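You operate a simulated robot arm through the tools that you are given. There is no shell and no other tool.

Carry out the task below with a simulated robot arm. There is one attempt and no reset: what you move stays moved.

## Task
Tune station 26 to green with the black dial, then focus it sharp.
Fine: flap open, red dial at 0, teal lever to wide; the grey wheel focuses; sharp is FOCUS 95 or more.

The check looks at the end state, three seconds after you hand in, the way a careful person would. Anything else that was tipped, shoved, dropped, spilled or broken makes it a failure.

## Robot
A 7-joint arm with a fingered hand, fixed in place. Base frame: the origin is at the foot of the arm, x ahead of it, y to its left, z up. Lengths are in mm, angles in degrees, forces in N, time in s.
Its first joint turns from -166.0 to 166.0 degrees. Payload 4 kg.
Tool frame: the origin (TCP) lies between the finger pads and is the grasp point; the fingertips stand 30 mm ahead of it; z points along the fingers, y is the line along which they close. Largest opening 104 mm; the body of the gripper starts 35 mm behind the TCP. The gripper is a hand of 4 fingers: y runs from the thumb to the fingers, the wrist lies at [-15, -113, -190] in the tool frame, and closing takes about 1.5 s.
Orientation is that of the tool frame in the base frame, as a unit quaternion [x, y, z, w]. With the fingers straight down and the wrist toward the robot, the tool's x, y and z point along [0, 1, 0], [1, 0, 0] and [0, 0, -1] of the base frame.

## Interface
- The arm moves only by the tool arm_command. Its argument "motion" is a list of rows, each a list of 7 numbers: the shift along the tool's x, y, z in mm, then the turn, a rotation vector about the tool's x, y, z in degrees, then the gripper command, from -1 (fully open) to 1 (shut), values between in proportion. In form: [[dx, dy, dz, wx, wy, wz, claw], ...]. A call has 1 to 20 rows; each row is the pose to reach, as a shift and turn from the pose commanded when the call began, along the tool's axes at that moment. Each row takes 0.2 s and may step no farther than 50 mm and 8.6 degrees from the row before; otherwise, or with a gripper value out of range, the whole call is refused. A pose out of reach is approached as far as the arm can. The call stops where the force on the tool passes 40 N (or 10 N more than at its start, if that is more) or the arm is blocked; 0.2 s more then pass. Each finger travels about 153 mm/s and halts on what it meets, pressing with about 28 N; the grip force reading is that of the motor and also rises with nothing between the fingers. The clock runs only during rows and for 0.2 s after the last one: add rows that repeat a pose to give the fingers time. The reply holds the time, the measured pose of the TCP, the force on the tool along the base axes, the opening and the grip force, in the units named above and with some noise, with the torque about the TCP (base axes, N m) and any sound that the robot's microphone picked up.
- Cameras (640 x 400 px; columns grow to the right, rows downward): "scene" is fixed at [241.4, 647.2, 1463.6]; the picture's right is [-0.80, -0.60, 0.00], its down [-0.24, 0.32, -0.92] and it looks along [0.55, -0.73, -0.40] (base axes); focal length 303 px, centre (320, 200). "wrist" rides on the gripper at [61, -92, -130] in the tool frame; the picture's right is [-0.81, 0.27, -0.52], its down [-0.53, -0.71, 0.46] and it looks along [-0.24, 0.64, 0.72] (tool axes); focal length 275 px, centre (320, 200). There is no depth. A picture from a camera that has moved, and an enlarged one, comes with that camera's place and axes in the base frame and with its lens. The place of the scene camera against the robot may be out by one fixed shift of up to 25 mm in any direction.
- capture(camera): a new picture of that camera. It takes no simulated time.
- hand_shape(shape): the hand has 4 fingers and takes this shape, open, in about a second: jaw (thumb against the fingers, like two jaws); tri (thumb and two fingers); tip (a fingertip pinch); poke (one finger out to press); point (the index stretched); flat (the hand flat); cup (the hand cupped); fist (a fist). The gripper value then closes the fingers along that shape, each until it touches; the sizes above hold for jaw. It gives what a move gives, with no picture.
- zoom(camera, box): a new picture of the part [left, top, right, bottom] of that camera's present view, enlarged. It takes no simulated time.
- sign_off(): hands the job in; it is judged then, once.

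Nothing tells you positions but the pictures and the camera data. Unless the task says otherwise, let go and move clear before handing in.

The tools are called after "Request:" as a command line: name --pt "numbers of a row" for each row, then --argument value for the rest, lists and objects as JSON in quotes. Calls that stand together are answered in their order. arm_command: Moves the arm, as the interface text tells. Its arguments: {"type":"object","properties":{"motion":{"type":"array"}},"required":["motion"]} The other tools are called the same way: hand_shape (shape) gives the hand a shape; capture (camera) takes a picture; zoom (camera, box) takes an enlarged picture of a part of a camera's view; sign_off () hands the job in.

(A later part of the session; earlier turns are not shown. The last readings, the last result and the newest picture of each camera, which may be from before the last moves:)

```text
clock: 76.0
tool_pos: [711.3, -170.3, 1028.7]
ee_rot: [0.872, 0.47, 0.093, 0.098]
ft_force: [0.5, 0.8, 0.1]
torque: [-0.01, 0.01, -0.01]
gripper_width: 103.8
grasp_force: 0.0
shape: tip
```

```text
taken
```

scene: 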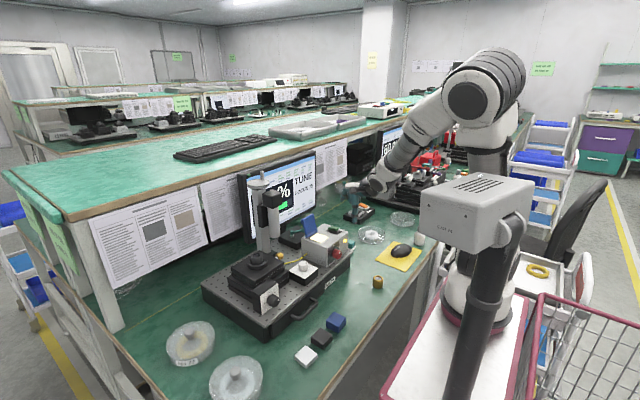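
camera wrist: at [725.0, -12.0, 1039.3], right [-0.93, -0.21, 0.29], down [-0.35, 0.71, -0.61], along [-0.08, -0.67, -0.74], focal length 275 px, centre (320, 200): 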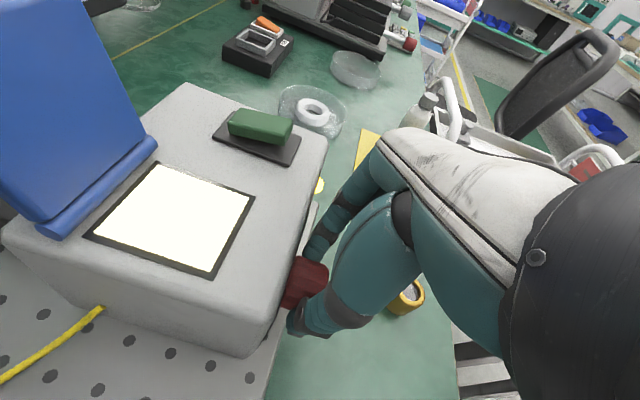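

The CAM 26 box seems to have sprung back. Comparing closely with the original crop.

Request:
zoom --camera "scene" --box '[400, 200, 640, 400]'

Request:
zoom --camera "scene" --box '[400, 0, 640, 200]'

Request:
zoom --camera "scene" --box '[310, 210, 390, 290]'

```text
2.00 times, centred on (520, 300) of scene
camera zoom: at [241.4, 647.2, 1463.6], right [-0.8, -0.6, 0.0], down [-0.24, 0.32, -0.92], along [0.55, -0.73, -0.4], focal length 607 px, centre (-80, 0)
```

zoom: 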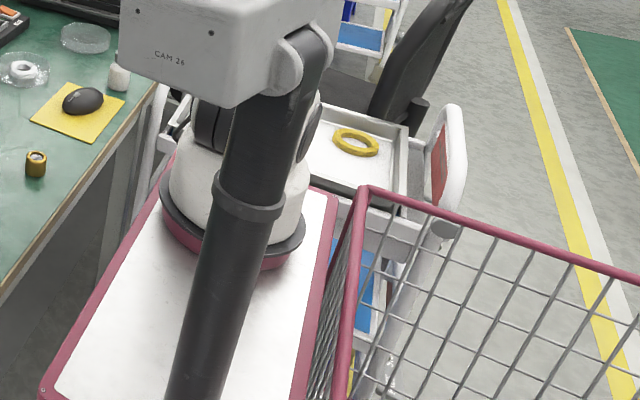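

```text
2.00 times, centred on (520, 100) of scene
camera zoom: at [241.4, 647.2, 1463.6], right [-0.8, -0.6, 0.0], down [-0.24, 0.32, -0.92], along [0.55, -0.73, -0.4], focal length 607 px, centre (-80, 400)
```

zoom: 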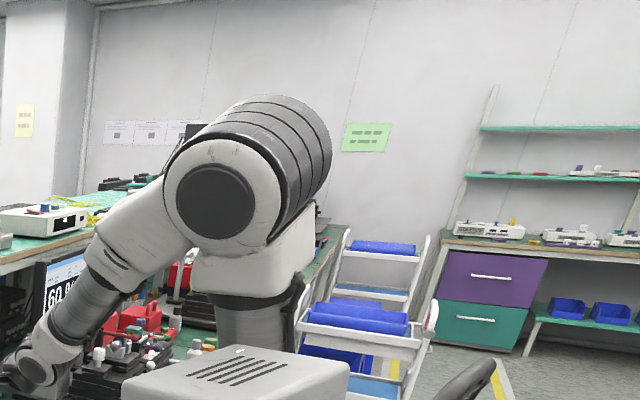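

```text
5.00 times, centred on (350, 250) of scene
camera zoom: at [241.4, 647.2, 1463.6], right [-0.8, -0.6, 0.0], down [-0.24, 0.32, -0.92], along [0.55, -0.73, -0.4], focal length 1517 px, centre (170, -50)
```

zoom: 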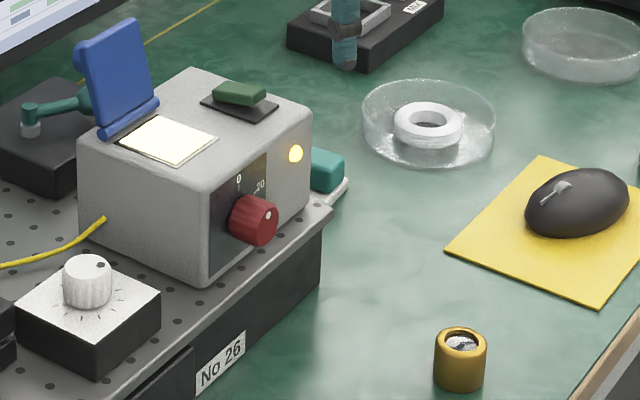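

CAM 26 is back exactly at its original position. Now checking the red dial's pointer closely.

Request:
zoom --camera "scene" --box '[325, 235, 355, 265]'

Request:
capture --camera "wrist"

Request:
zoom --camera "scene" --box '[230, 150, 330, 240]'

```text
13.33 times, centred on (340, 250) of scene
camera zoom: at [241.4, 647.2, 1463.6], right [-0.8, -0.6, 0.0], down [-0.24, 0.32, -0.92], along [0.55, -0.73, -0.4], focal length 4044 px, centre (53, -467)
```

zoom: 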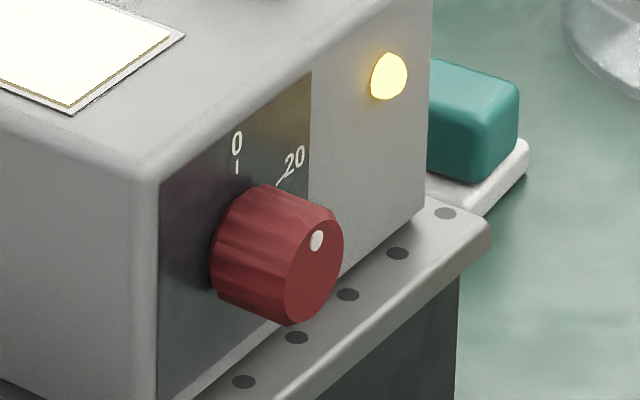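

```text
taken
camera wrist: at [638.0, -59.4, 1134.5], right [-0.35, -0.78, 0.51], down [-0.74, -0.1, -0.66], along [0.57, -0.61, -0.55], focal length 275 px, centre (320, 200)
```

wrist: 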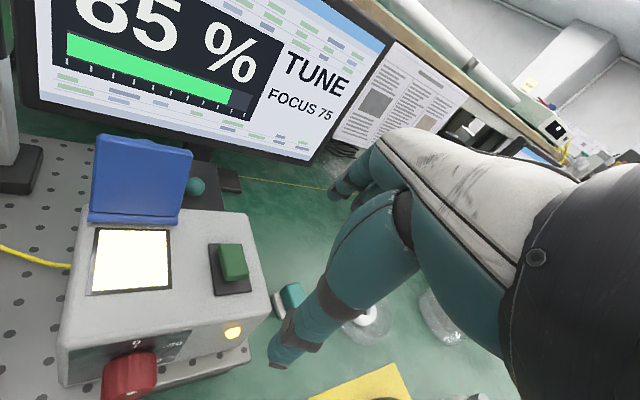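

```text
4.44 times, centred on (280, 195) of scene
camera zoom: at [241.4, 647.2, 1463.6], right [-0.8, -0.6, 0.0], down [-0.24, 0.32, -0.92], along [0.55, -0.73, -0.4], focal length 1348 px, centre (498, 222)
```

zoom: 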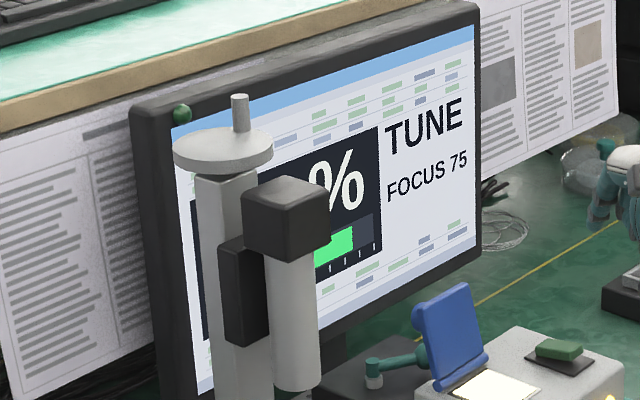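

85 % now. Zooming on the red dial with the wrist camera to judge the pointer angle.

Request:
zoom --camera "wrist" --box '[60, 310, 220, 400]'

Request:
zoom --camera "wrist" --box '[30, 0, 390, 170]'

```text
4.00 times, centred on (140, 355) of wrist
camera zoom: at [638.0, -59.4, 1134.5], right [-0.35, -0.78, 0.51], down [-0.74, -0.1, -0.66], along [0.57, -0.61, -0.55], focal length 1101 px, centre (1040, -420)
```

zoom: 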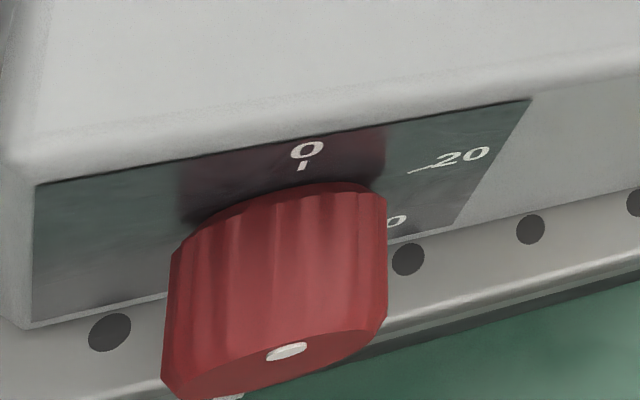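

```text
1.78 times, centred on (210, 85) of wrist
camera zoom: at [638.0, -59.4, 1134.5], right [-0.35, -0.78, 0.51], down [-0.74, -0.1, -0.66], along [0.57, -0.61, -0.55], focal length 489 px, centre (516, 404)
```

zoom: 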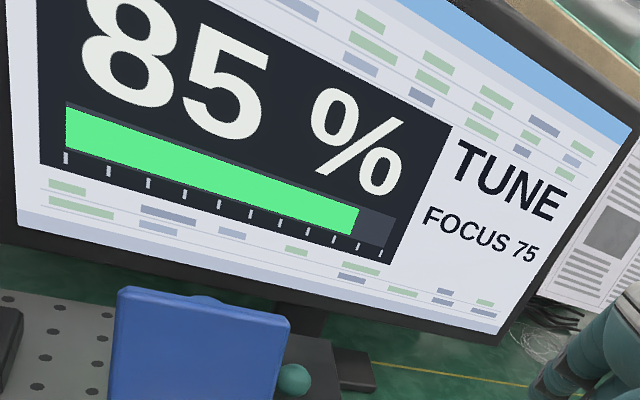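

By geometry, the pointer lines up with the "0" tick within a few degrees. Checking with a tighter zoom.

Request:
zoom --camera "wrist" --box '[95, 340, 165, 400]'

Request:
zoom --camera "scene" --box '[332, 240, 348, 258]'

```text
6.67 times, centred on (130, 370) of wrist
camera zoom: at [638.0, -59.4, 1134.5], right [-0.35, -0.78, 0.51], down [-0.74, -0.1, -0.66], along [0.57, -0.61, -0.55], focal length 1835 px, centre (1587, -933)
```

zoom: 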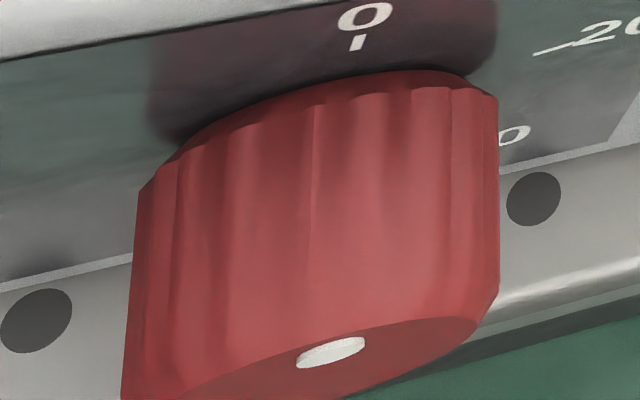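

```text
16.00 times, centred on (340, 249) of scene
camera zoom: at [241.4, 647.2, 1463.6], right [-0.8, -0.6, 0.0], down [-0.24, 0.32, -0.92], along [0.55, -0.73, -0.4], focal length 4853 px, centre (0, -584)
```

zoom: 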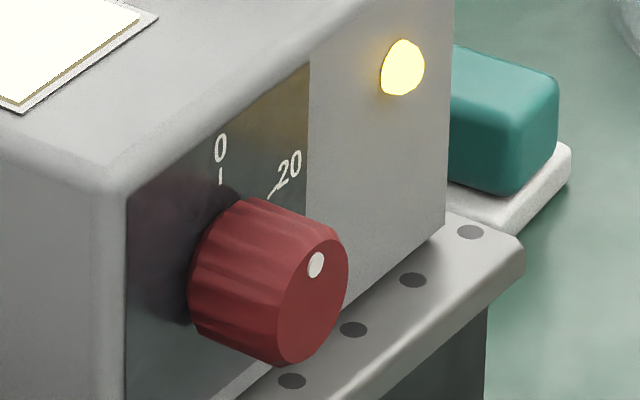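

The red dial reads 0 to within a few degrees and the display shows 85 %. Next is the black dial at about (728, 200, 869). I'll raise the hand, turn it to the orientation with the wrist on the right (elbow well away from CAM 26), and move over to the left.

Request:
arm_command --pt "2 8 -29 0 0 0 -1" --pt "4.2 15.5 -57.8 0 0 0 -1"

Request:
arm_command --pt "16.4 -11.3 -1.8 0.81 0.86 -7.65 -1" --pt "32.8 -22.6 -3.7 1.63 1.72 -15.3 -1" --pt "49.2 -33.9 -5.5 2.44 2.58 -22.95 -1" --pt "65.6 -45.3 -7.4 3.26 3.44 -30.6 -1" --pt "81.9 -56.6 -9.2 4.07 4.29 -38.25 -1" --pt "98.3 -67.9 -11.1 4.89 5.15 -45.9 -1" --pt "114.7 -79.2 -12.9 5.7 6.01 -53.55 -1" --pt "131.1 -90.5 -14.8 6.52 6.87 -61.2 -1" --pt "147.5 -101.8 -16.6 7.33 7.73 -68.85 -1" --pt "163.9 -113.1 -18.4 8.14 8.59 -76.5 -1" --pt "180.3 -124.4 -20.3 8.96 9.45 -84.15 -1" --pt "196.7 -135.8 -22.1 9.77 10.31 -91.8 -1" --pt "213 -147.1 -24 10.59 11.16 -99.45 -1" --pt "229.4 -158.4 -25.8 11.4 12.02 -107.1 -1" --pt "245.8 -169.7 -27.7 12.22 12.88 -114.75 -1" --pt "262.2 -181 -29.5 13.03 13.74 -122.4 -1" --pt "262.2 -181 -29.5 13.03 13.74 -122.4 -1"

Request:
capture --camera "scene"

Request:
capture --camera "wrist"

```text
clock: 76.6
tool_pos: [709.2, -172.8, 1087.8]
ee_rot: [0.873, 0.469, 0.093, 0.097]
ft_force: [0.7, -0.5, 0.1]
torque: [-0.02, -0.02, -0.03]
gripper_width: 104.1
grasp_force: 0.1
shape: tip
```

```text
clock: 80.2
tool_pos: [701.2, 147.3, 1089.5]
ee_rot: [0.002, 1.0, 0.001, -0.001]
ft_force: [0.8, -0.1, -0.4]
torque: [-0.03, -0.01, 0.02]
gripper_width: 104.1
grasp_force: 0.2
shape: tip
out of reach, approached as far as the arm can: row 4
```

```text
taken
```

scene: 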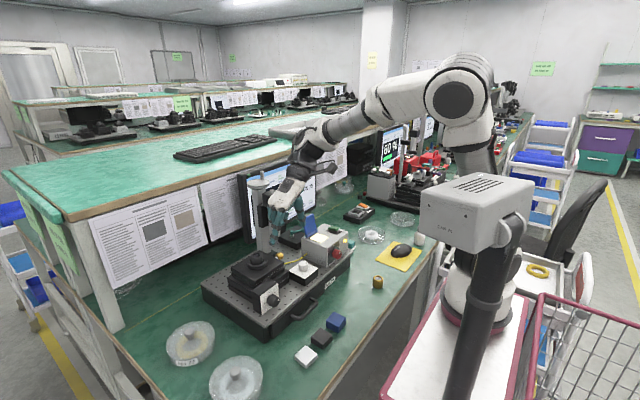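

```text
taken
camera wrist: at [640.8, 54.8, 1219.8], right [0.81, 0.27, 0.52], down [0.53, -0.71, -0.46], along [0.25, 0.64, -0.72], focal length 275 px, centre (320, 200)
```

wrist: 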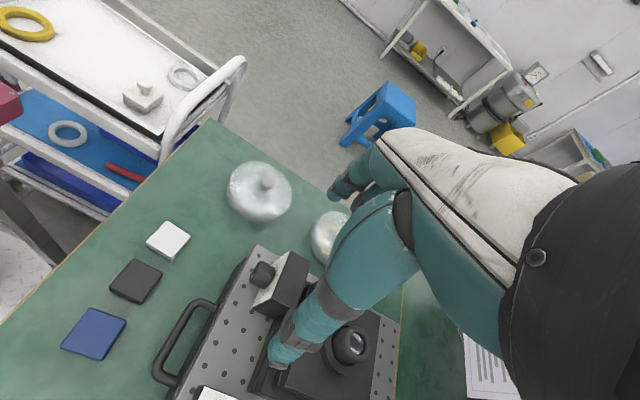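

Arm posture is fine and the black dial is in view. Zooming to localize it.

Request:
zoom --camera "wrist" --box '[220, 230, 320, 330]'

Request:
zoom --camera "scene" --box '[245, 275, 295, 325]'

```text
4.00 times, centred on (270, 280) of wrist
camera zoom: at [640.8, 54.8, 1219.8], right [0.81, 0.27, 0.52], down [0.53, -0.71, -0.46], along [0.25, 0.64, -0.72], focal length 1101 px, centre (520, -120)
```

zoom: 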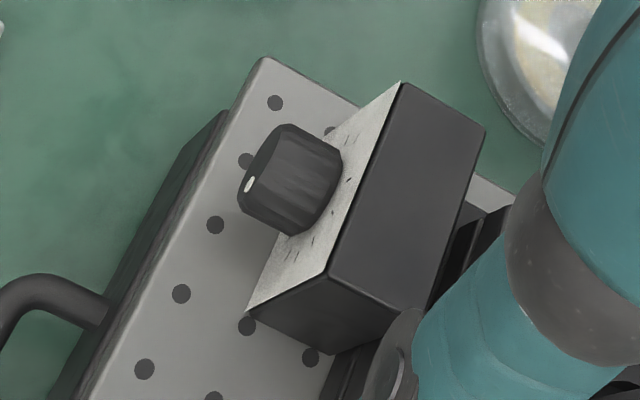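

```text
8.00 times, centred on (270, 300) of scene
camera zoom: at [241.4, 647.2, 1463.6], right [-0.8, -0.6, 0.0], down [-0.24, 0.32, -0.92], along [0.55, -0.73, -0.4], focal length 2427 px, centre (720, -600)
```

zoom: 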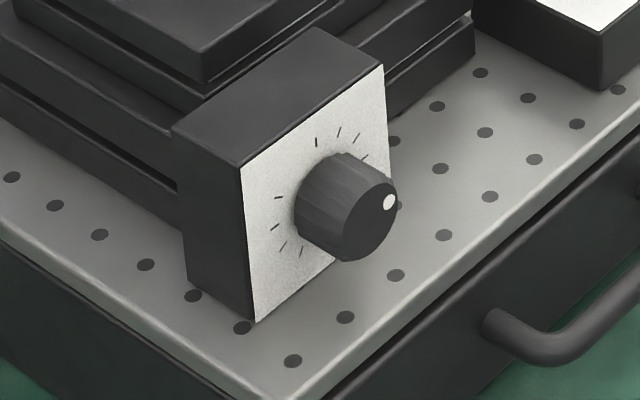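

The black dial: axis at (y,z)≈(199, 868.5), x 710–732, radius ≈15, pointer at about 2 o'clock. I'll tilt the hand to point forward while descending in front of it, in two stages, watching the elbow and CAM 26.

Request:
arm_command --pt "3.8 4.3 15.8 0 -7.5 0 -0.15" --pt "7.7 8.7 31.5 0 -15 0 -0.15" --pt "11.5 13 47.3 0 -22.5 0 -0.15" --pt "15.3 17.3 63 0 -30 0 -0.15" --pt "19.2 21.7 78.8 0 -37.5 0 -0.15" --pt "23 26 94.5 0 -45 0 -0.15" --pt "23 26 94.5 0 -45 0 -0.15"

Request:
capture --camera "scene"

```text
clock: 81.8
tool_pos: [678.6, 175.2, 995.1]
ee_rot: [0.002, 0.924, -0.001, 0.383]
ft_force: [0.4, 0.5, -0.7]
torque: [0.01, -0.01, 0.02]
gripper_width: 59.9
grasp_force: 0.0
shape: tip
```

```text
taken
```

scene: 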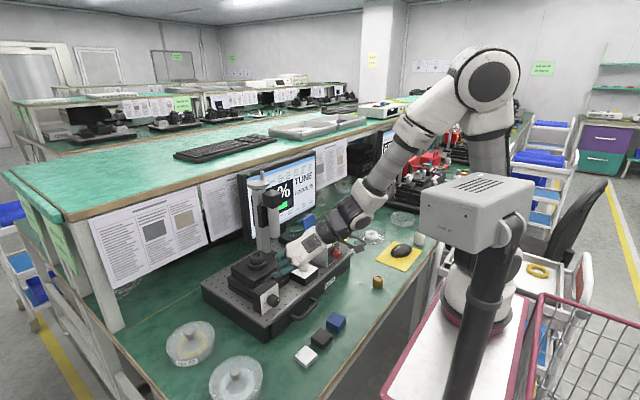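

Good posture, elbow far from CAM 26. Completing the tilt to horizontal in front of the dial.

Request:
arm_command --pt "14 4 8.4 0 -7.5 0 -0.15" --pt "28 8 16.8 0 -15 0 -0.15" --pt "42 12 25.3 0 -22.5 0 -0.15" --pt "56 16 33.7 0 -30 0 -0.15" --pt "70 20 42.1 0 -37.5 0 -0.15" --pt "83.9 24 50.5 0 -45 0 -0.15" --pt "83.9 24 50.5 0 -45 0 -0.15"

Request:
capture --camera "scene"

Request:
capture --camera "wrist"

```text
clock: 83.4
tool_pos: [666.2, 203.3, 893.9]
ee_rot: [0.005, 0.706, -0.005, 0.709]
ft_force: [0.1, 0.6, 0.2]
torque: [-0.03, 0.0, 0.01]
gripper_width: 60.0
grasp_force: 0.1
shape: tip
out of reach, approached as far as the arm can: row 2, 3, 4, 5, 6, 7
```

```text
taken
```

scene: 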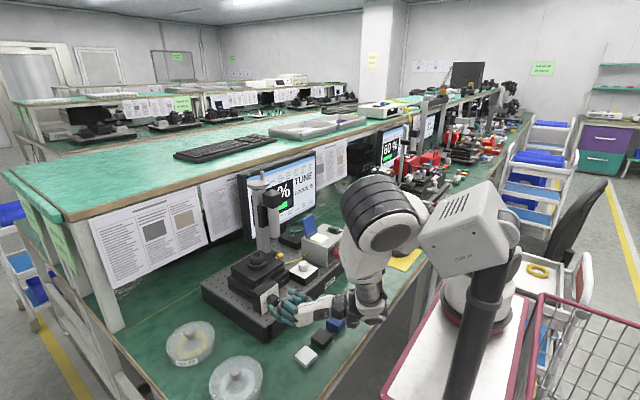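

```text
taken
camera wrist: at [534.6, 112.6, 831.7], right [-0.52, 0.28, 0.81], down [0.44, -0.72, 0.53], along [0.73, 0.63, 0.25], focal length 275 px, centre (320, 200)
```

wrist: 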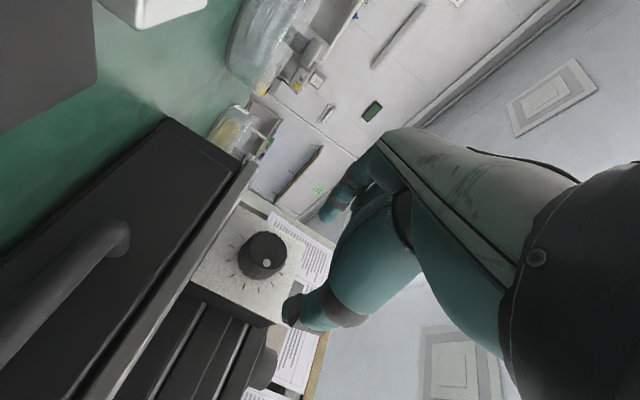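

The elbow swung left again near the reach limit and touched CAM 26. Reversing right away to the previous pose.

Request:
arm_command --pt "-17 -5 2 0 7.5 0 -0.15" --pt "-34 -9 4 0 15 0 -0.15" --pt "-50 -14 6 0 22.5 0 -0.15" --pt "-67 -19 8 0 30 0 -0.15" --pt "-84 -23 10 0 37.5 0 -0.15" --pt "-101 -28 12.4 0 45 0 -0.15" --pt "-101 -28 12.4 0 45 0 -0.15"

Request:
capture --camera "scene"

Request:
zoom --camera "scene" --box '[400, 200, 640, 400]'

```text
clock: 85.0
tool_pos: [676.4, 178.7, 995.7]
ee_rot: [0.003, 0.924, -0.001, 0.383]
ft_force: [0.4, 0.5, 0.8]
torque: [0.01, -0.01, 0.01]
gripper_width: 59.8
grasp_force: 0.0
shape: tip
out of reach, approached as far as the arm can: row 1, 2, 3, 4
```

```text
taken
```

scene: 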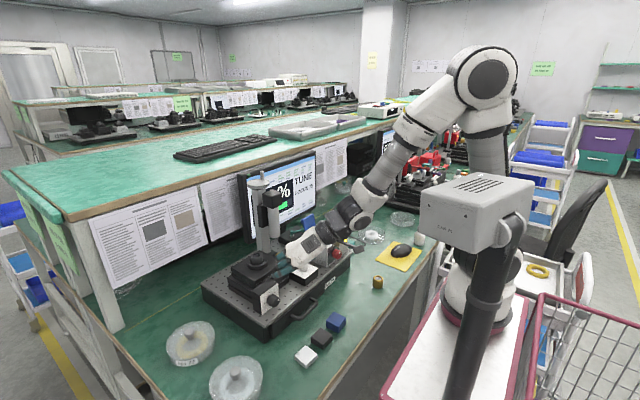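

```text
2.00 times, centred on (520, 300) of scene
camera zoom: at [241.4, 647.2, 1463.6], right [-0.8, -0.6, 0.0], down [-0.24, 0.32, -0.92], along [0.55, -0.73, -0.4], focal length 607 px, centre (-80, 0)
```

zoom: 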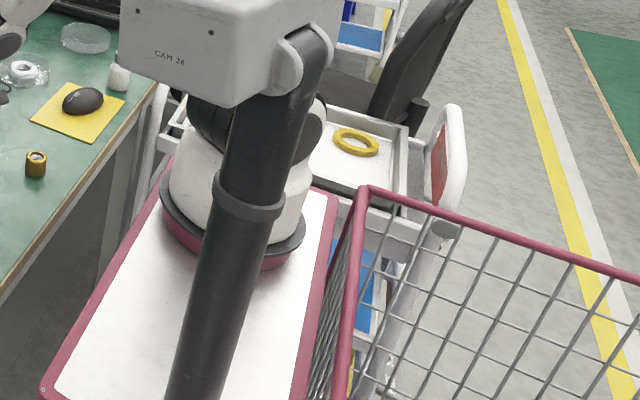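

CAM 26 has returned to its exact place again. A 45° tilt keeps the elbow safe, so I'll grip the black dial from front-above at 45° instead. Moving to the pre-grasp point.

Request:
arm_command --pt "20 7 13 0 0 0 -0.15" --pt "40 14 26 0 0 0 -0.15" --pt "60.2 20.3 38.4 0 0 0 -0.15" --pt "60.2 20.3 38.4 0 0 0 -0.15"

Request:
capture --camera "scene"

Request:
capture --camera "wrist"

```text
clock: 86.0
tool_pos: [660.3, 198.7, 926.3]
ee_rot: [0.003, 0.924, -0.001, 0.383]
ft_force: [0.3, 0.1, -1.2]
torque: [0.03, 0.0, 0.01]
gripper_width: 60.1
grasp_force: 0.0
shape: tip
```

```text
taken
```

scene: 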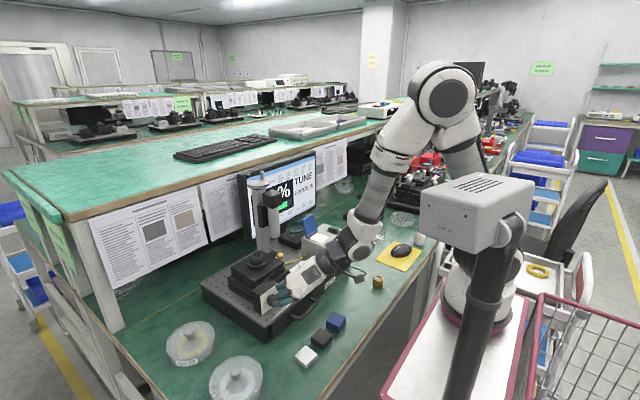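

```text
taken
camera wrist: at [524.3, 106.8, 973.9], right [0.21, 0.27, 0.94], down [0.7, -0.72, 0.05], along [0.69, 0.64, -0.34], focal length 275 px, centre (320, 200)
```

wrist: 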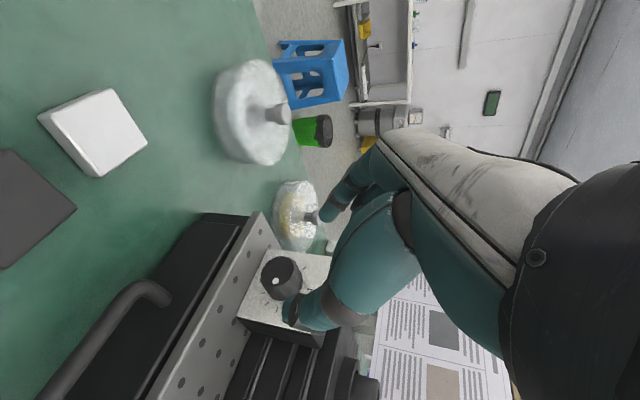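

Elbow safe. Zooming on the dial from the wrist to confirm alignment before the final approach.

Request:
zoom --camera "wrist" --box '[230, 200, 350, 350]'

Request:
zoom --camera "scene" --box '[240, 255, 320, 335]'

```text
2.67 times, centred on (290, 275) of wrist
camera zoom: at [524.3, 106.8, 973.9], right [0.21, 0.27, 0.94], down [0.7, -0.72, 0.05], along [0.69, 0.64, -0.34], focal length 734 px, centre (400, 0)
```

zoom: 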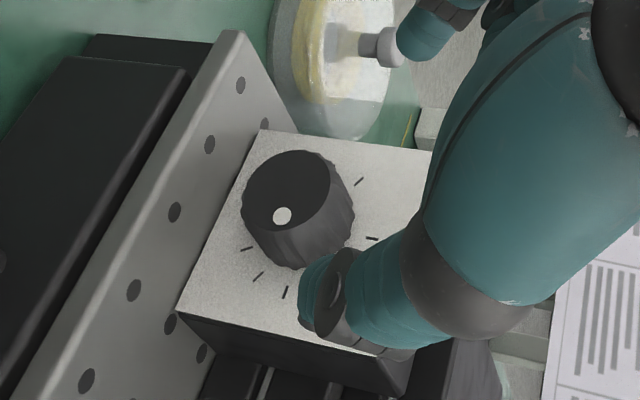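

```text
5.00 times, centred on (280, 295) of scene
camera zoom: at [241.4, 647.2, 1463.6], right [-0.8, -0.6, 0.0], down [-0.24, 0.32, -0.92], along [0.55, -0.73, -0.4], focal length 1517 px, centre (520, -275)
```

zoom: 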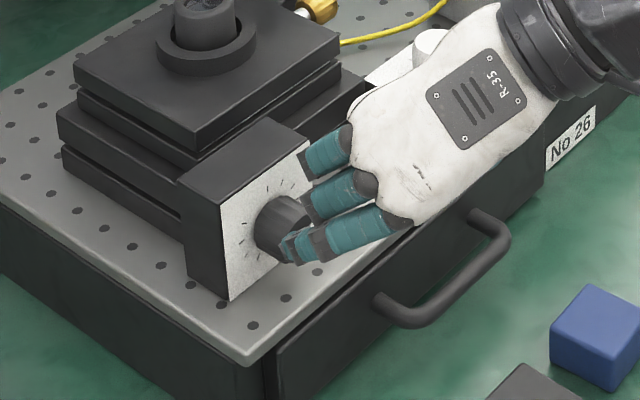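

Aligned within ~2 mm. Approaching along the finger direction.

Request:
arm_command --pt "-0.7 -0.3 20 0 0 0 -0.15" --pt "-1.4 -0.5 40 0 0 0 -0.15" --pt "-1.8 -0.7 52 0 0 0 -0.15" --pt "-2 -0.7 58 0 0 0 -0.15" --pt "-2 -0.7 58 0 0 0 -0.15"

Request:
zoom --camera "wrist" --box '[230, 170, 350, 320]'

Request:
zoom --camera "scene" --box '[240, 255, 320, 335]'

Request:
capture --camera "scene"

```text
clock: 87.2
tool_pos: [702.6, 198.7, 885.3]
ee_rot: [0.002, 0.924, 0.001, 0.383]
ft_force: [-0.3, 0.5, -0.2]
torque: [-0.01, -0.02, -0.01]
gripper_width: 60.0
grasp_force: 0.1
shape: tip
```

```text
2.67 times, centred on (290, 245) of wrist
camera zoom: at [567.1, 106.6, 933.7], right [0.21, 0.27, 0.94], down [0.7, -0.72, 0.05], along [0.69, 0.64, -0.34], focal length 734 px, centre (400, 80)
```

zoom: 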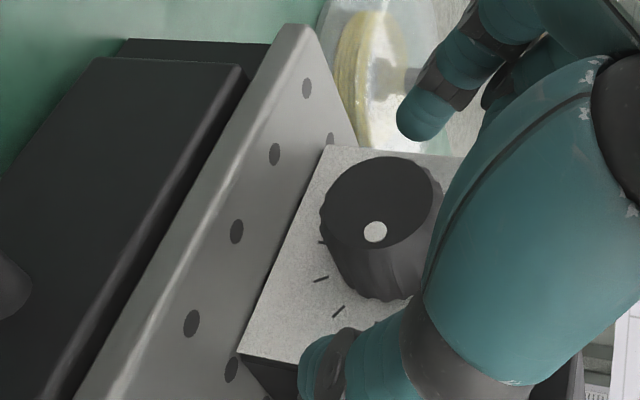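

```text
5.00 times, centred on (280, 295) of scene
camera zoom: at [241.4, 647.2, 1463.6], right [-0.8, -0.6, 0.0], down [-0.24, 0.32, -0.92], along [0.55, -0.73, -0.4], focal length 1517 px, centre (520, -275)
```

zoom: 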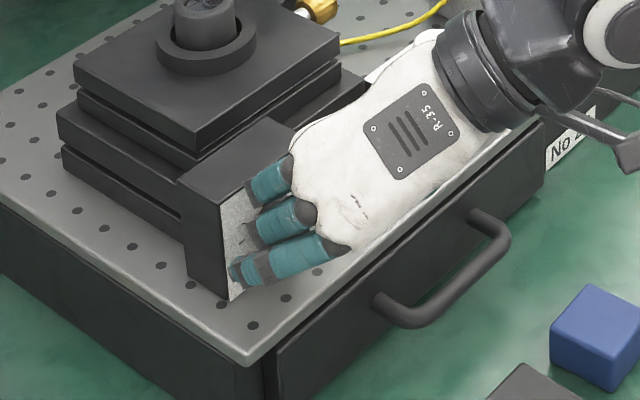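

```text
taken
```

scene: 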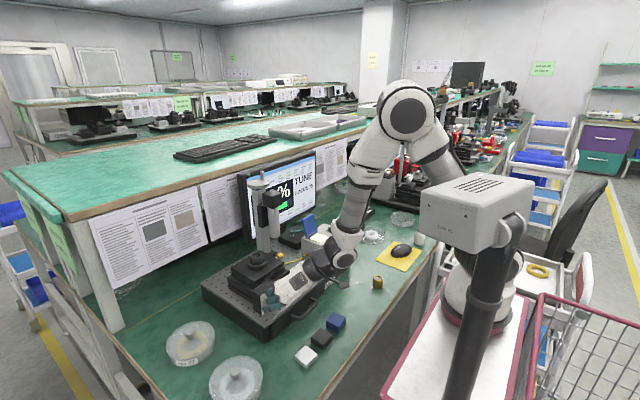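

Fingers straddle the dial with no contact. Closing.

Request:
arm_command --pt "0 0 0 0 0 0 0.2" --pt "0 0 0 0 0 0 0.5" --pt "0 0 0 0 0 0 0.8" --pt "0 0 0 0 0 0 1" --pt "0 0 0 0 0 0 1" --pt "0 0 0 0 0 0 1"

Request:
zoom --camera "wrist" --box '[230, 170, 350, 320]'

Request:
zoom --camera "scene" --box '[230, 150, 330, 240]'

```text
clock: 88.6
tool_pos: [703.4, 197.7, 886.6]
ee_rot: [0.003, 0.924, 0.0, 0.383]
ft_force: [1.8, 0.7, -1.3]
torque: [0.03, -0.03, 0.04]
gripper_width: 26.2
grasp_force: 27.5
shape: tip
```

```text
2.67 times, centred on (290, 245) of wrist
camera zoom: at [567.1, 106.6, 933.7], right [0.21, 0.27, 0.94], down [0.7, -0.72, 0.05], along [0.69, 0.64, -0.34], focal length 734 px, centre (400, 80)
```

zoom: 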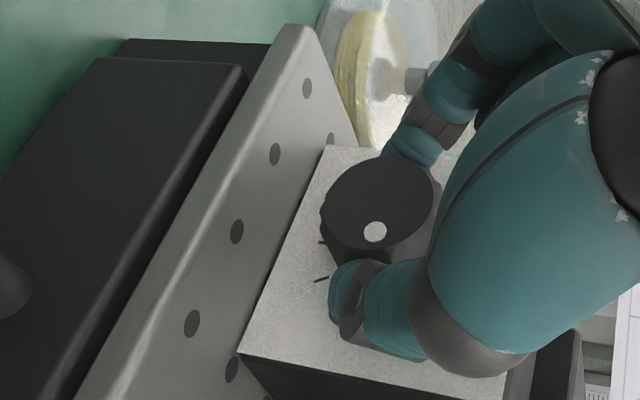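

```text
4.44 times, centred on (280, 195) of scene
camera zoom: at [241.4, 647.2, 1463.6], right [-0.8, -0.6, 0.0], down [-0.24, 0.32, -0.92], along [0.55, -0.73, -0.4], focal length 1348 px, centre (498, 222)
```

zoom: 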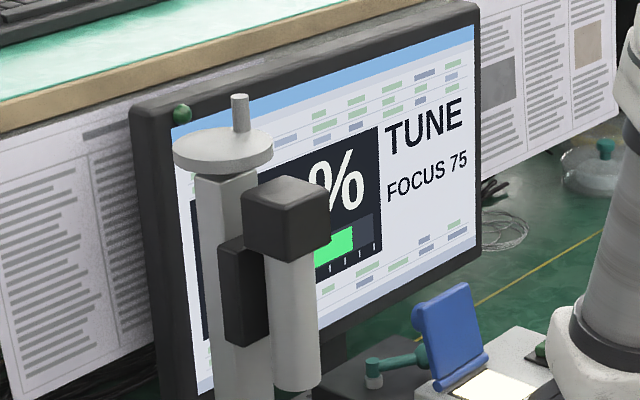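

Firm, balanced grip. Trying a small clockwise turn (12°) to see which way the percentage goes.

Request:
arm_command --pt "0.02 -0.85 0.02 -2.12 0 2.12 1" --pt "0.06 -1.7 0.06 -4.24 0 4.24 1" --pt "0.14 -2.55 0.14 -6.36 0 6.36 1" --pt "0.25 -3.39 0.25 -8.48 0 8.48 1" --pt "0.25 -3.39 0.25 -8.48 0 8.48 1"

Request:
zoom --camera "wrist" --box '[230, 170, 350, 320]'

Request:
zoom --camera "scene" --box '[230, 150, 330, 240]'

```text
clock: 89.8
tool_pos: [703.0, 194.2, 886.2]
ee_rot: [0.042, 0.919, 0.097, 0.381]
ft_force: [2.7, 0.8, -3.8]
torque: [-0.04, 0.02, 0.05]
gripper_width: 26.0
grasp_force: 27.9
shape: tip
```

```text
2.67 times, centred on (290, 245) of wrist
camera zoom: at [567.0, 95.4, 913.1], right [0.21, 0.07, 0.98], down [0.7, -0.71, -0.1], along [0.69, 0.7, -0.2], focal length 734 px, centre (400, 80)
```

zoom: 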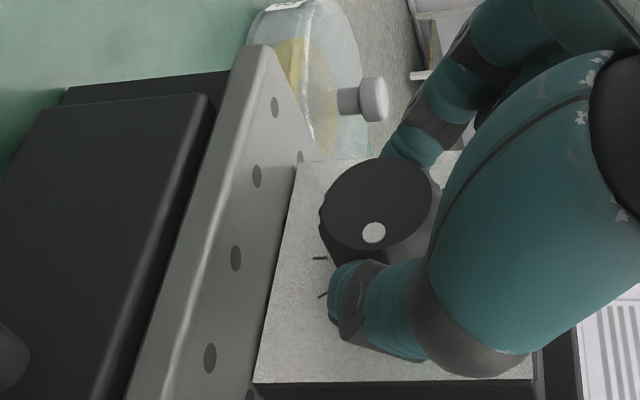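

```text
4.44 times, centred on (280, 195) of scene
camera zoom: at [241.4, 647.2, 1463.6], right [-0.8, -0.6, 0.0], down [-0.24, 0.32, -0.92], along [0.55, -0.73, -0.4], focal length 1348 px, centre (498, 222)
```

zoom: 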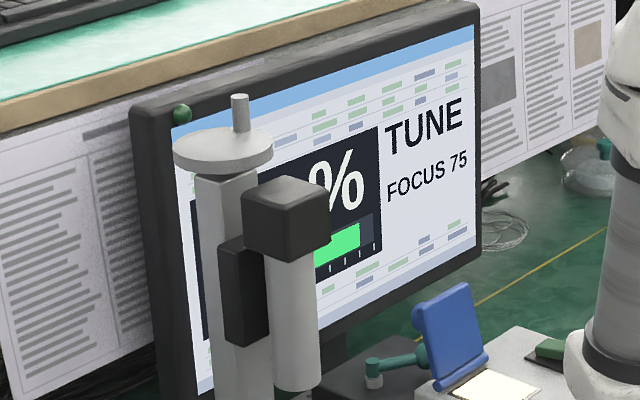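

Clockwise raises it (~85→~89 %). Continuing clockwise another 12°.

Request:
arm_command --pt "0.6 -0.9 0.6 -2.12 0 2.12 1" --pt "1.2 -1.7 1.2 -4.24 0 4.24 1" --pt "1.9 -2.4 1.9 -6.36 0 6.36 1" --pt "0.75 -3.25 0.75 -8.48 0 8.48 1" --pt "0.75 -3.25 0.75 -8.48 0 8.48 1"

Request:
zoom --camera "scene" --box '[230, 150, 330, 240]'

Request:
capture --camera "scene"

```text
clock: 91.0
tool_pos: [702.4, 191.9, 883.7]
ee_rot: [0.082, 0.903, 0.192, 0.375]
ft_force: [-1.1, -0.1, -0.6]
torque: [-0.03, 0.01, -0.02]
gripper_width: 26.2
grasp_force: 28.0
shape: tip
```

```text
4.44 times, centred on (280, 195) of scene
camera zoom: at [241.4, 647.2, 1463.6], right [-0.8, -0.6, 0.0], down [-0.24, 0.32, -0.92], along [0.55, -0.73, -0.4], focal length 1348 px, centre (498, 222)
```

zoom: 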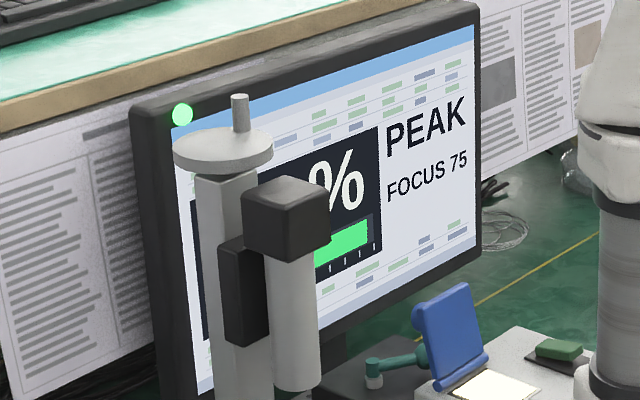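

```text
taken
```

scene: 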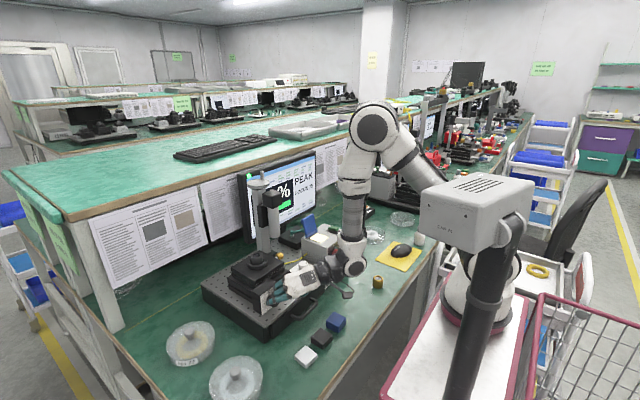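

"PEAK" with the green lamp lit, at about 95 %. A further small 5° clockwise should centre it on the peak.

Request:
arm_command --pt "0.02 -0.65 0.02 -1.77 0 1.77 1" --pt "0.04 -1.3 0.04 -3.54 0 3.54 1" --pt "0.04 -1.3 0.04 -3.54 0 3.54 1"

Request:
zoom --camera "scene" --box '[270, 180, 310, 220]'

Request:
zoom --camera "scene" --box '[230, 150, 330, 240]'

```text
clock: 91.8
tool_pos: [703.8, 191.0, 882.3]
ee_rot: [0.098, 0.894, 0.232, 0.371]
ft_force: [2.4, -0.3, -0.8]
torque: [0.0, 0.01, -0.02]
gripper_width: 26.3
grasp_force: 28.0
shape: tip
```

```text
10.00 times, centred on (290, 200) of scene
camera zoom: at [241.4, 647.2, 1463.6], right [-0.8, -0.6, 0.0], down [-0.24, 0.32, -0.92], along [0.55, -0.73, -0.4], focal length 3033 px, centre (620, 200)
```

zoom: 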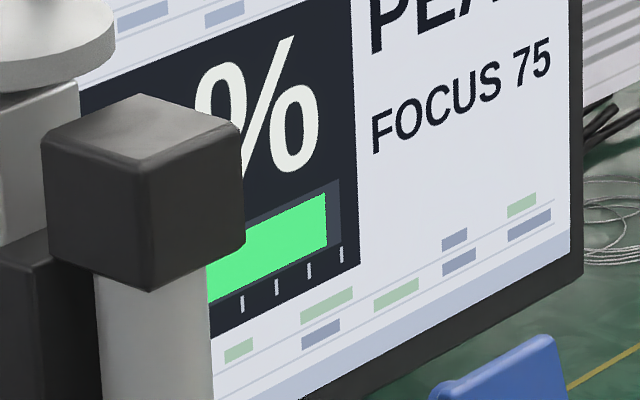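

```text
4.44 times, centred on (280, 195) of scene
camera zoom: at [241.4, 647.2, 1463.6], right [-0.8, -0.6, 0.0], down [-0.24, 0.32, -0.92], along [0.55, -0.73, -0.4], focal length 1348 px, centre (498, 222)
```

zoom: 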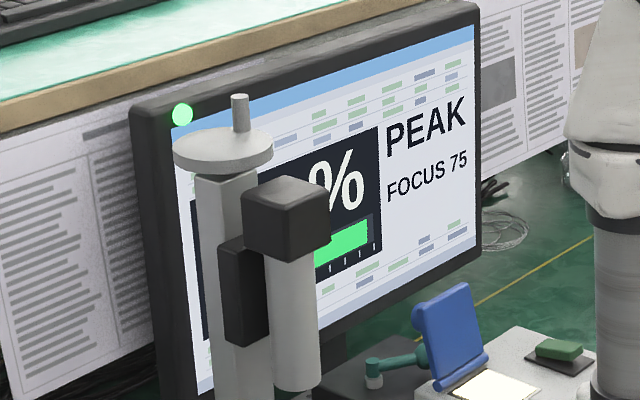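

Still about 95 % (the display appears stepped). One more 5° to look for the top.

Request:
arm_command --pt "0.02 -0.65 0.02 -1.77 0 1.77 1" --pt "0.04 -1.3 0.04 -3.54 0 3.54 1" --pt "0.04 -1.3 0.04 -3.54 0 3.54 1"

Request:
zoom --camera "scene" --box '[270, 180, 310, 220]'

Request:
capture --camera "scene"

```text
clock: 92.6
tool_pos: [703.2, 191.8, 883.2]
ee_rot: [0.115, 0.883, 0.271, 0.366]
ft_force: [-0.9, -1.7, -5.0]
torque: [-0.09, 0.08, -0.01]
gripper_width: 26.1
grasp_force: 27.9
shape: tip
```

```text
10.00 times, centred on (290, 200) of scene
camera zoom: at [241.4, 647.2, 1463.6], right [-0.8, -0.6, 0.0], down [-0.24, 0.32, -0.92], along [0.55, -0.73, -0.4], focal length 3033 px, centre (620, 200)
```

zoom: 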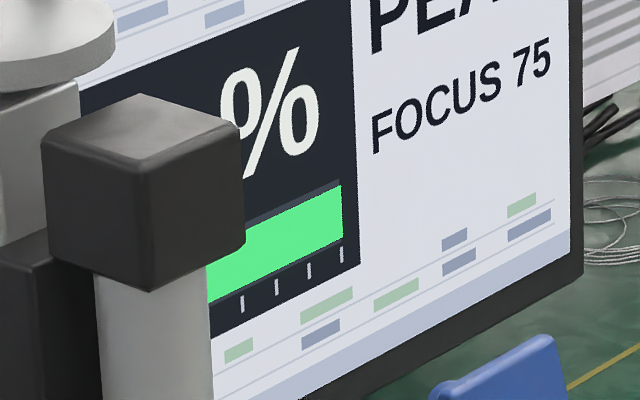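

```text
taken
```

scene: 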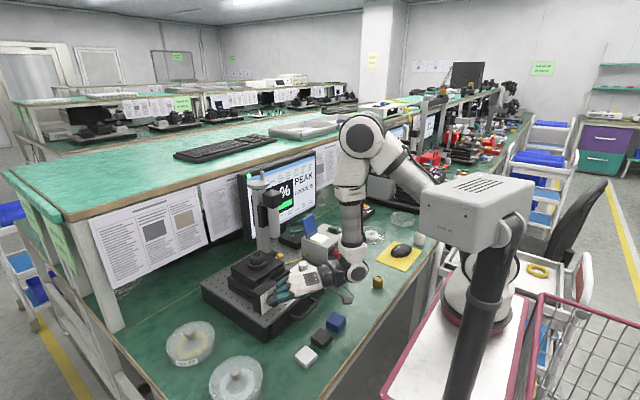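

100 %, PEAK, green lamp on. Releasing the dial and backing off.

Request:
arm_command --pt "0 0 0 0 0 0 0.5" --pt "0 0 0 0 0 0 0.1" --pt "0 0 0 0 0 0 -0.2" --pt "0 0 0 0 0 0 -0.2"

Request:
arm_command --pt "0 0 -15 0 0 0 -0.2" --pt "0 0 -32 0 0 0 -0.2" --pt "0 0 -32 0 0 0 -0.2"

Request:
zoom --camera "scene" --box '[230, 150, 330, 240]'

Request:
capture --camera "scene"

```text
clock: 93.6
tool_pos: [703.1, 190.5, 882.9]
ee_rot: [0.114, 0.883, 0.27, 0.367]
ft_force: [0.3, 0.8, 0.1]
torque: [-0.01, 0.03, -0.06]
gripper_width: 62.1
grasp_force: 0.0
shape: tip
```

```text
clock: 94.4
tool_pos: [681.1, 176.8, 902.4]
ee_rot: [0.114, 0.883, 0.27, 0.367]
ft_force: [0.7, 0.1, -1.1]
torque: [0.02, -0.05, 0.04]
gripper_width: 62.1
grasp_force: 0.1
shape: tip
```

```text
4.44 times, centred on (280, 195) of scene
camera zoom: at [241.4, 647.2, 1463.6], right [-0.8, -0.6, 0.0], down [-0.24, 0.32, -0.92], along [0.55, -0.73, -0.4], focal length 1348 px, centre (498, 222)
```

zoom: 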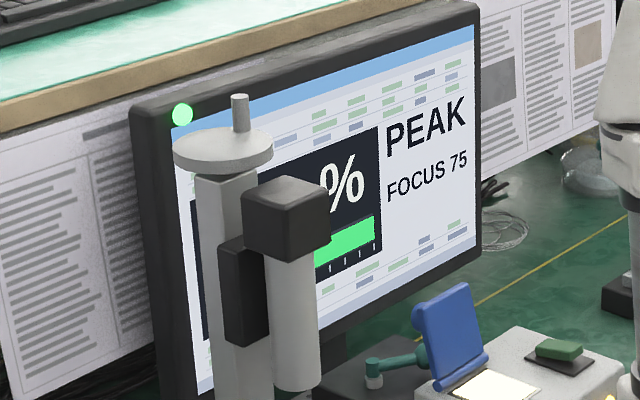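

```text
taken
```

scene: 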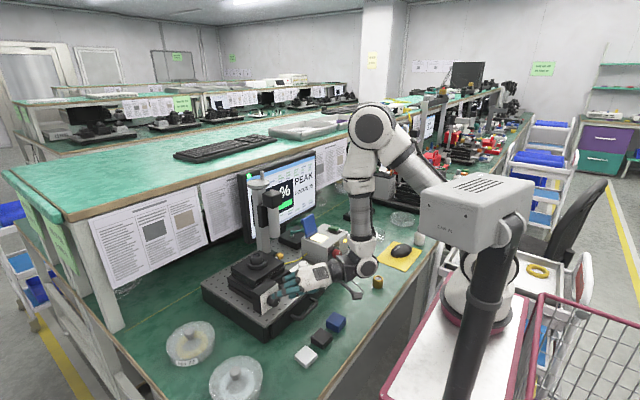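

Tuning is done: 100 %, PEAK, green. Now the focus wheel. I'll first straighten the hand and rise away from the dial.

Request:
arm_command --pt "-15.7 9.4 -13.8 4.6 6.3 -1.9 -0.2" --pt "-31.4 18.9 -27.6 9.2 12.5 -3.9 -0.2" --pt "-47.1 28.3 -41.4 13.8 18.8 -5.8 -0.2" --pt "-62.7 37.8 -55.2 18.4 25 -7.7 -0.2" --pt "-78.4 47.2 -69 23 31.3 -9.6 -0.2" --pt "-94.1 56.7 -82.8 27.6 37.5 -11.6 -0.2" --pt "-109.8 66.1 -96.6 32.2 43.8 -13.5 -0.2" --pt "-109.8 66.1 -96.6 32.2 43.8 -13.5 -0.2"

Request:
capture --camera "scene"

```text
clock: 96.2
tool_pos: [689.7, 150.5, 1058.8]
ee_rot: [0.001, 1.0, 0.001, -0.001]
ft_force: [-0.9, 0.5, 0.3]
torque: [0.01, -0.01, 0.0]
gripper_width: 62.0
grasp_force: 0.0
shape: tip
```

```text
taken
```

scene: 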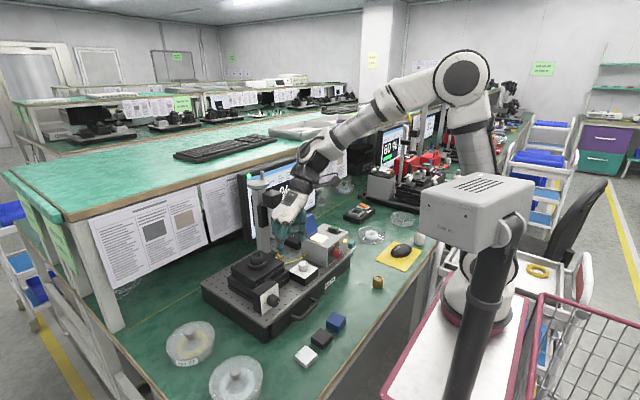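

Good. Now rising to z≈1250 and yawing to the standard orientation to look at the wheel.

Request:
arm_command --pt "-4 -8 -24 0 0 8.2 -0.2" --pt "-9 -20 -48 0 0 16.4 -0.2" --pt "-15 -35 -70 0 0 24.5 -0.2" --pt "-22 -51 -92 0 0 32.7 -0.2" --pt "-29 -68 -112 0 0 40.9 -0.2" --pt "-36 -85 -130 0 0 49.1 -0.2" --pt "-43 -102 -146 0 0 57.3 -0.2" --pt "-50 -119 -160 0 0 65.5 -0.2" --pt "-57 -136 -172 0 0 73.6 -0.2" --pt "-64 -153 -182 0 0 81.8 -0.2" --pt "-70 -170 -190 0 0 90 -0.2" --pt "-70 -170 -190 0 0 90 -0.2"

Request:
hand_shape --shape "poke"

Request:
capture --camera "wrist"

Request:
capture --camera "scene"

```text
clock: 98.8
tool_pos: [759.7, -19.4, 1249.0]
ee_rot: [0.708, 0.706, 0.001, 0.0]
ft_force: [-0.3, -0.8, 0.2]
torque: [0.03, 0.01, 0.02]
gripper_width: 62.2
grasp_force: 0.1
shape: tip
```

```text
clock: 99.7
tool_pos: [758.7, -20.2, 1248.7]
ee_rot: [0.708, 0.706, -0.001, -0.001]
ft_force: [0.0, -0.2, 0.1]
torque: [-0.02, -0.01, -0.02]
gripper_width: 0.5
grasp_force: 0.1
shape: poke
```

```text
taken
camera wrist: at [667.8, 41.2, 1378.9], right [0.27, -0.81, 0.52], down [-0.71, -0.53, -0.45], along [0.64, -0.24, -0.73], focal length 275 px, centre (320, 200)
```

wrist: 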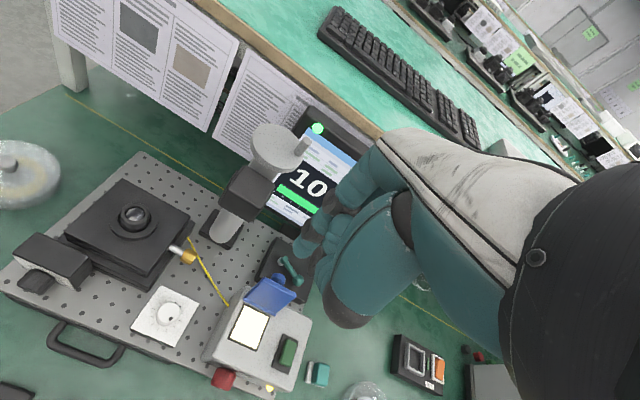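

```text
taken
```

scene: 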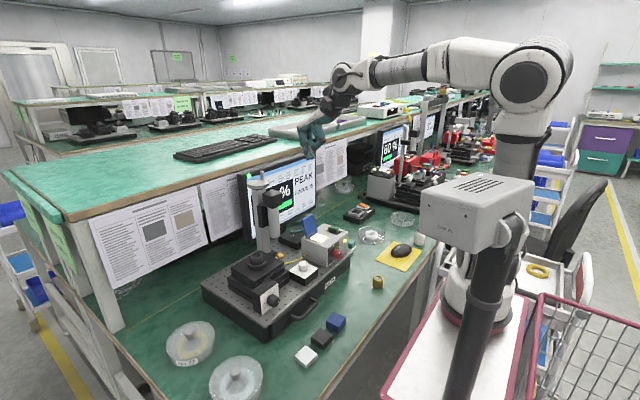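

Clear view of the wheel, monitor top and shelf edge. Zooming to localize them.

Request:
zoom --camera "wrist" --box '[220, 90, 380, 240]'

Request:
zoom --camera "wrist" --box '[190, 300, 310, 400]'

Request:
zoom --camera "scene" --box '[235, 145, 295, 205]'

```text
2.67 times, centred on (300, 165) of wrist
camera zoom: at [667.8, 41.2, 1378.9], right [0.27, -0.81, 0.52], down [-0.71, -0.53, -0.45], along [0.64, -0.24, -0.73], focal length 734 px, centre (373, 293)
```

zoom: 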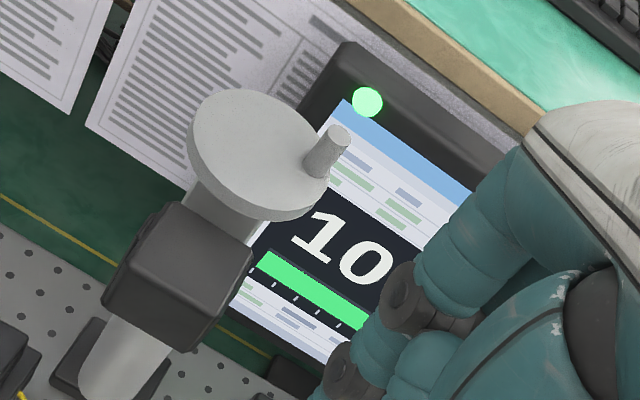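

```text
4.00 times, centred on (250, 350) of wrist
camera zoom: at [667.8, 41.2, 1378.9], right [0.27, -0.81, 0.52], down [-0.71, -0.53, -0.45], along [0.64, -0.24, -0.73], focal length 1101 px, centre (600, -400)
```

zoom: 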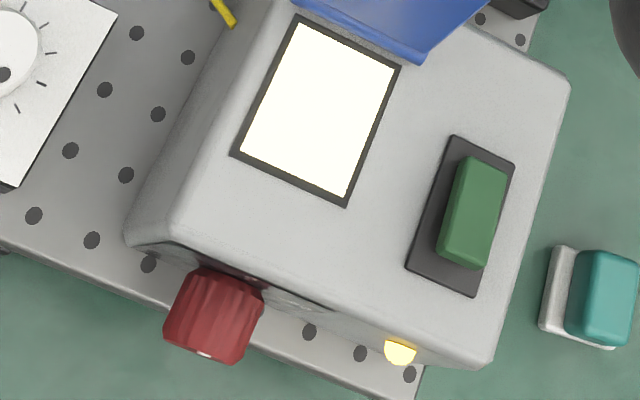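

```text
6.67 times, centred on (265, 175) of scene
camera zoom: at [241.4, 647.2, 1463.6], right [-0.8, -0.6, 0.0], down [-0.24, 0.32, -0.92], along [0.55, -0.73, -0.4], focal length 2022 px, centre (687, 367)
```

zoom: 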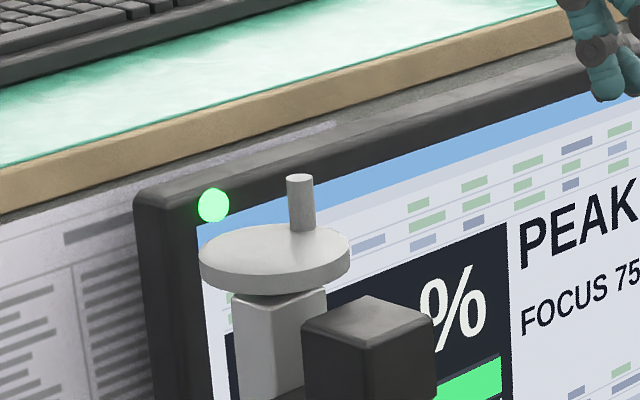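

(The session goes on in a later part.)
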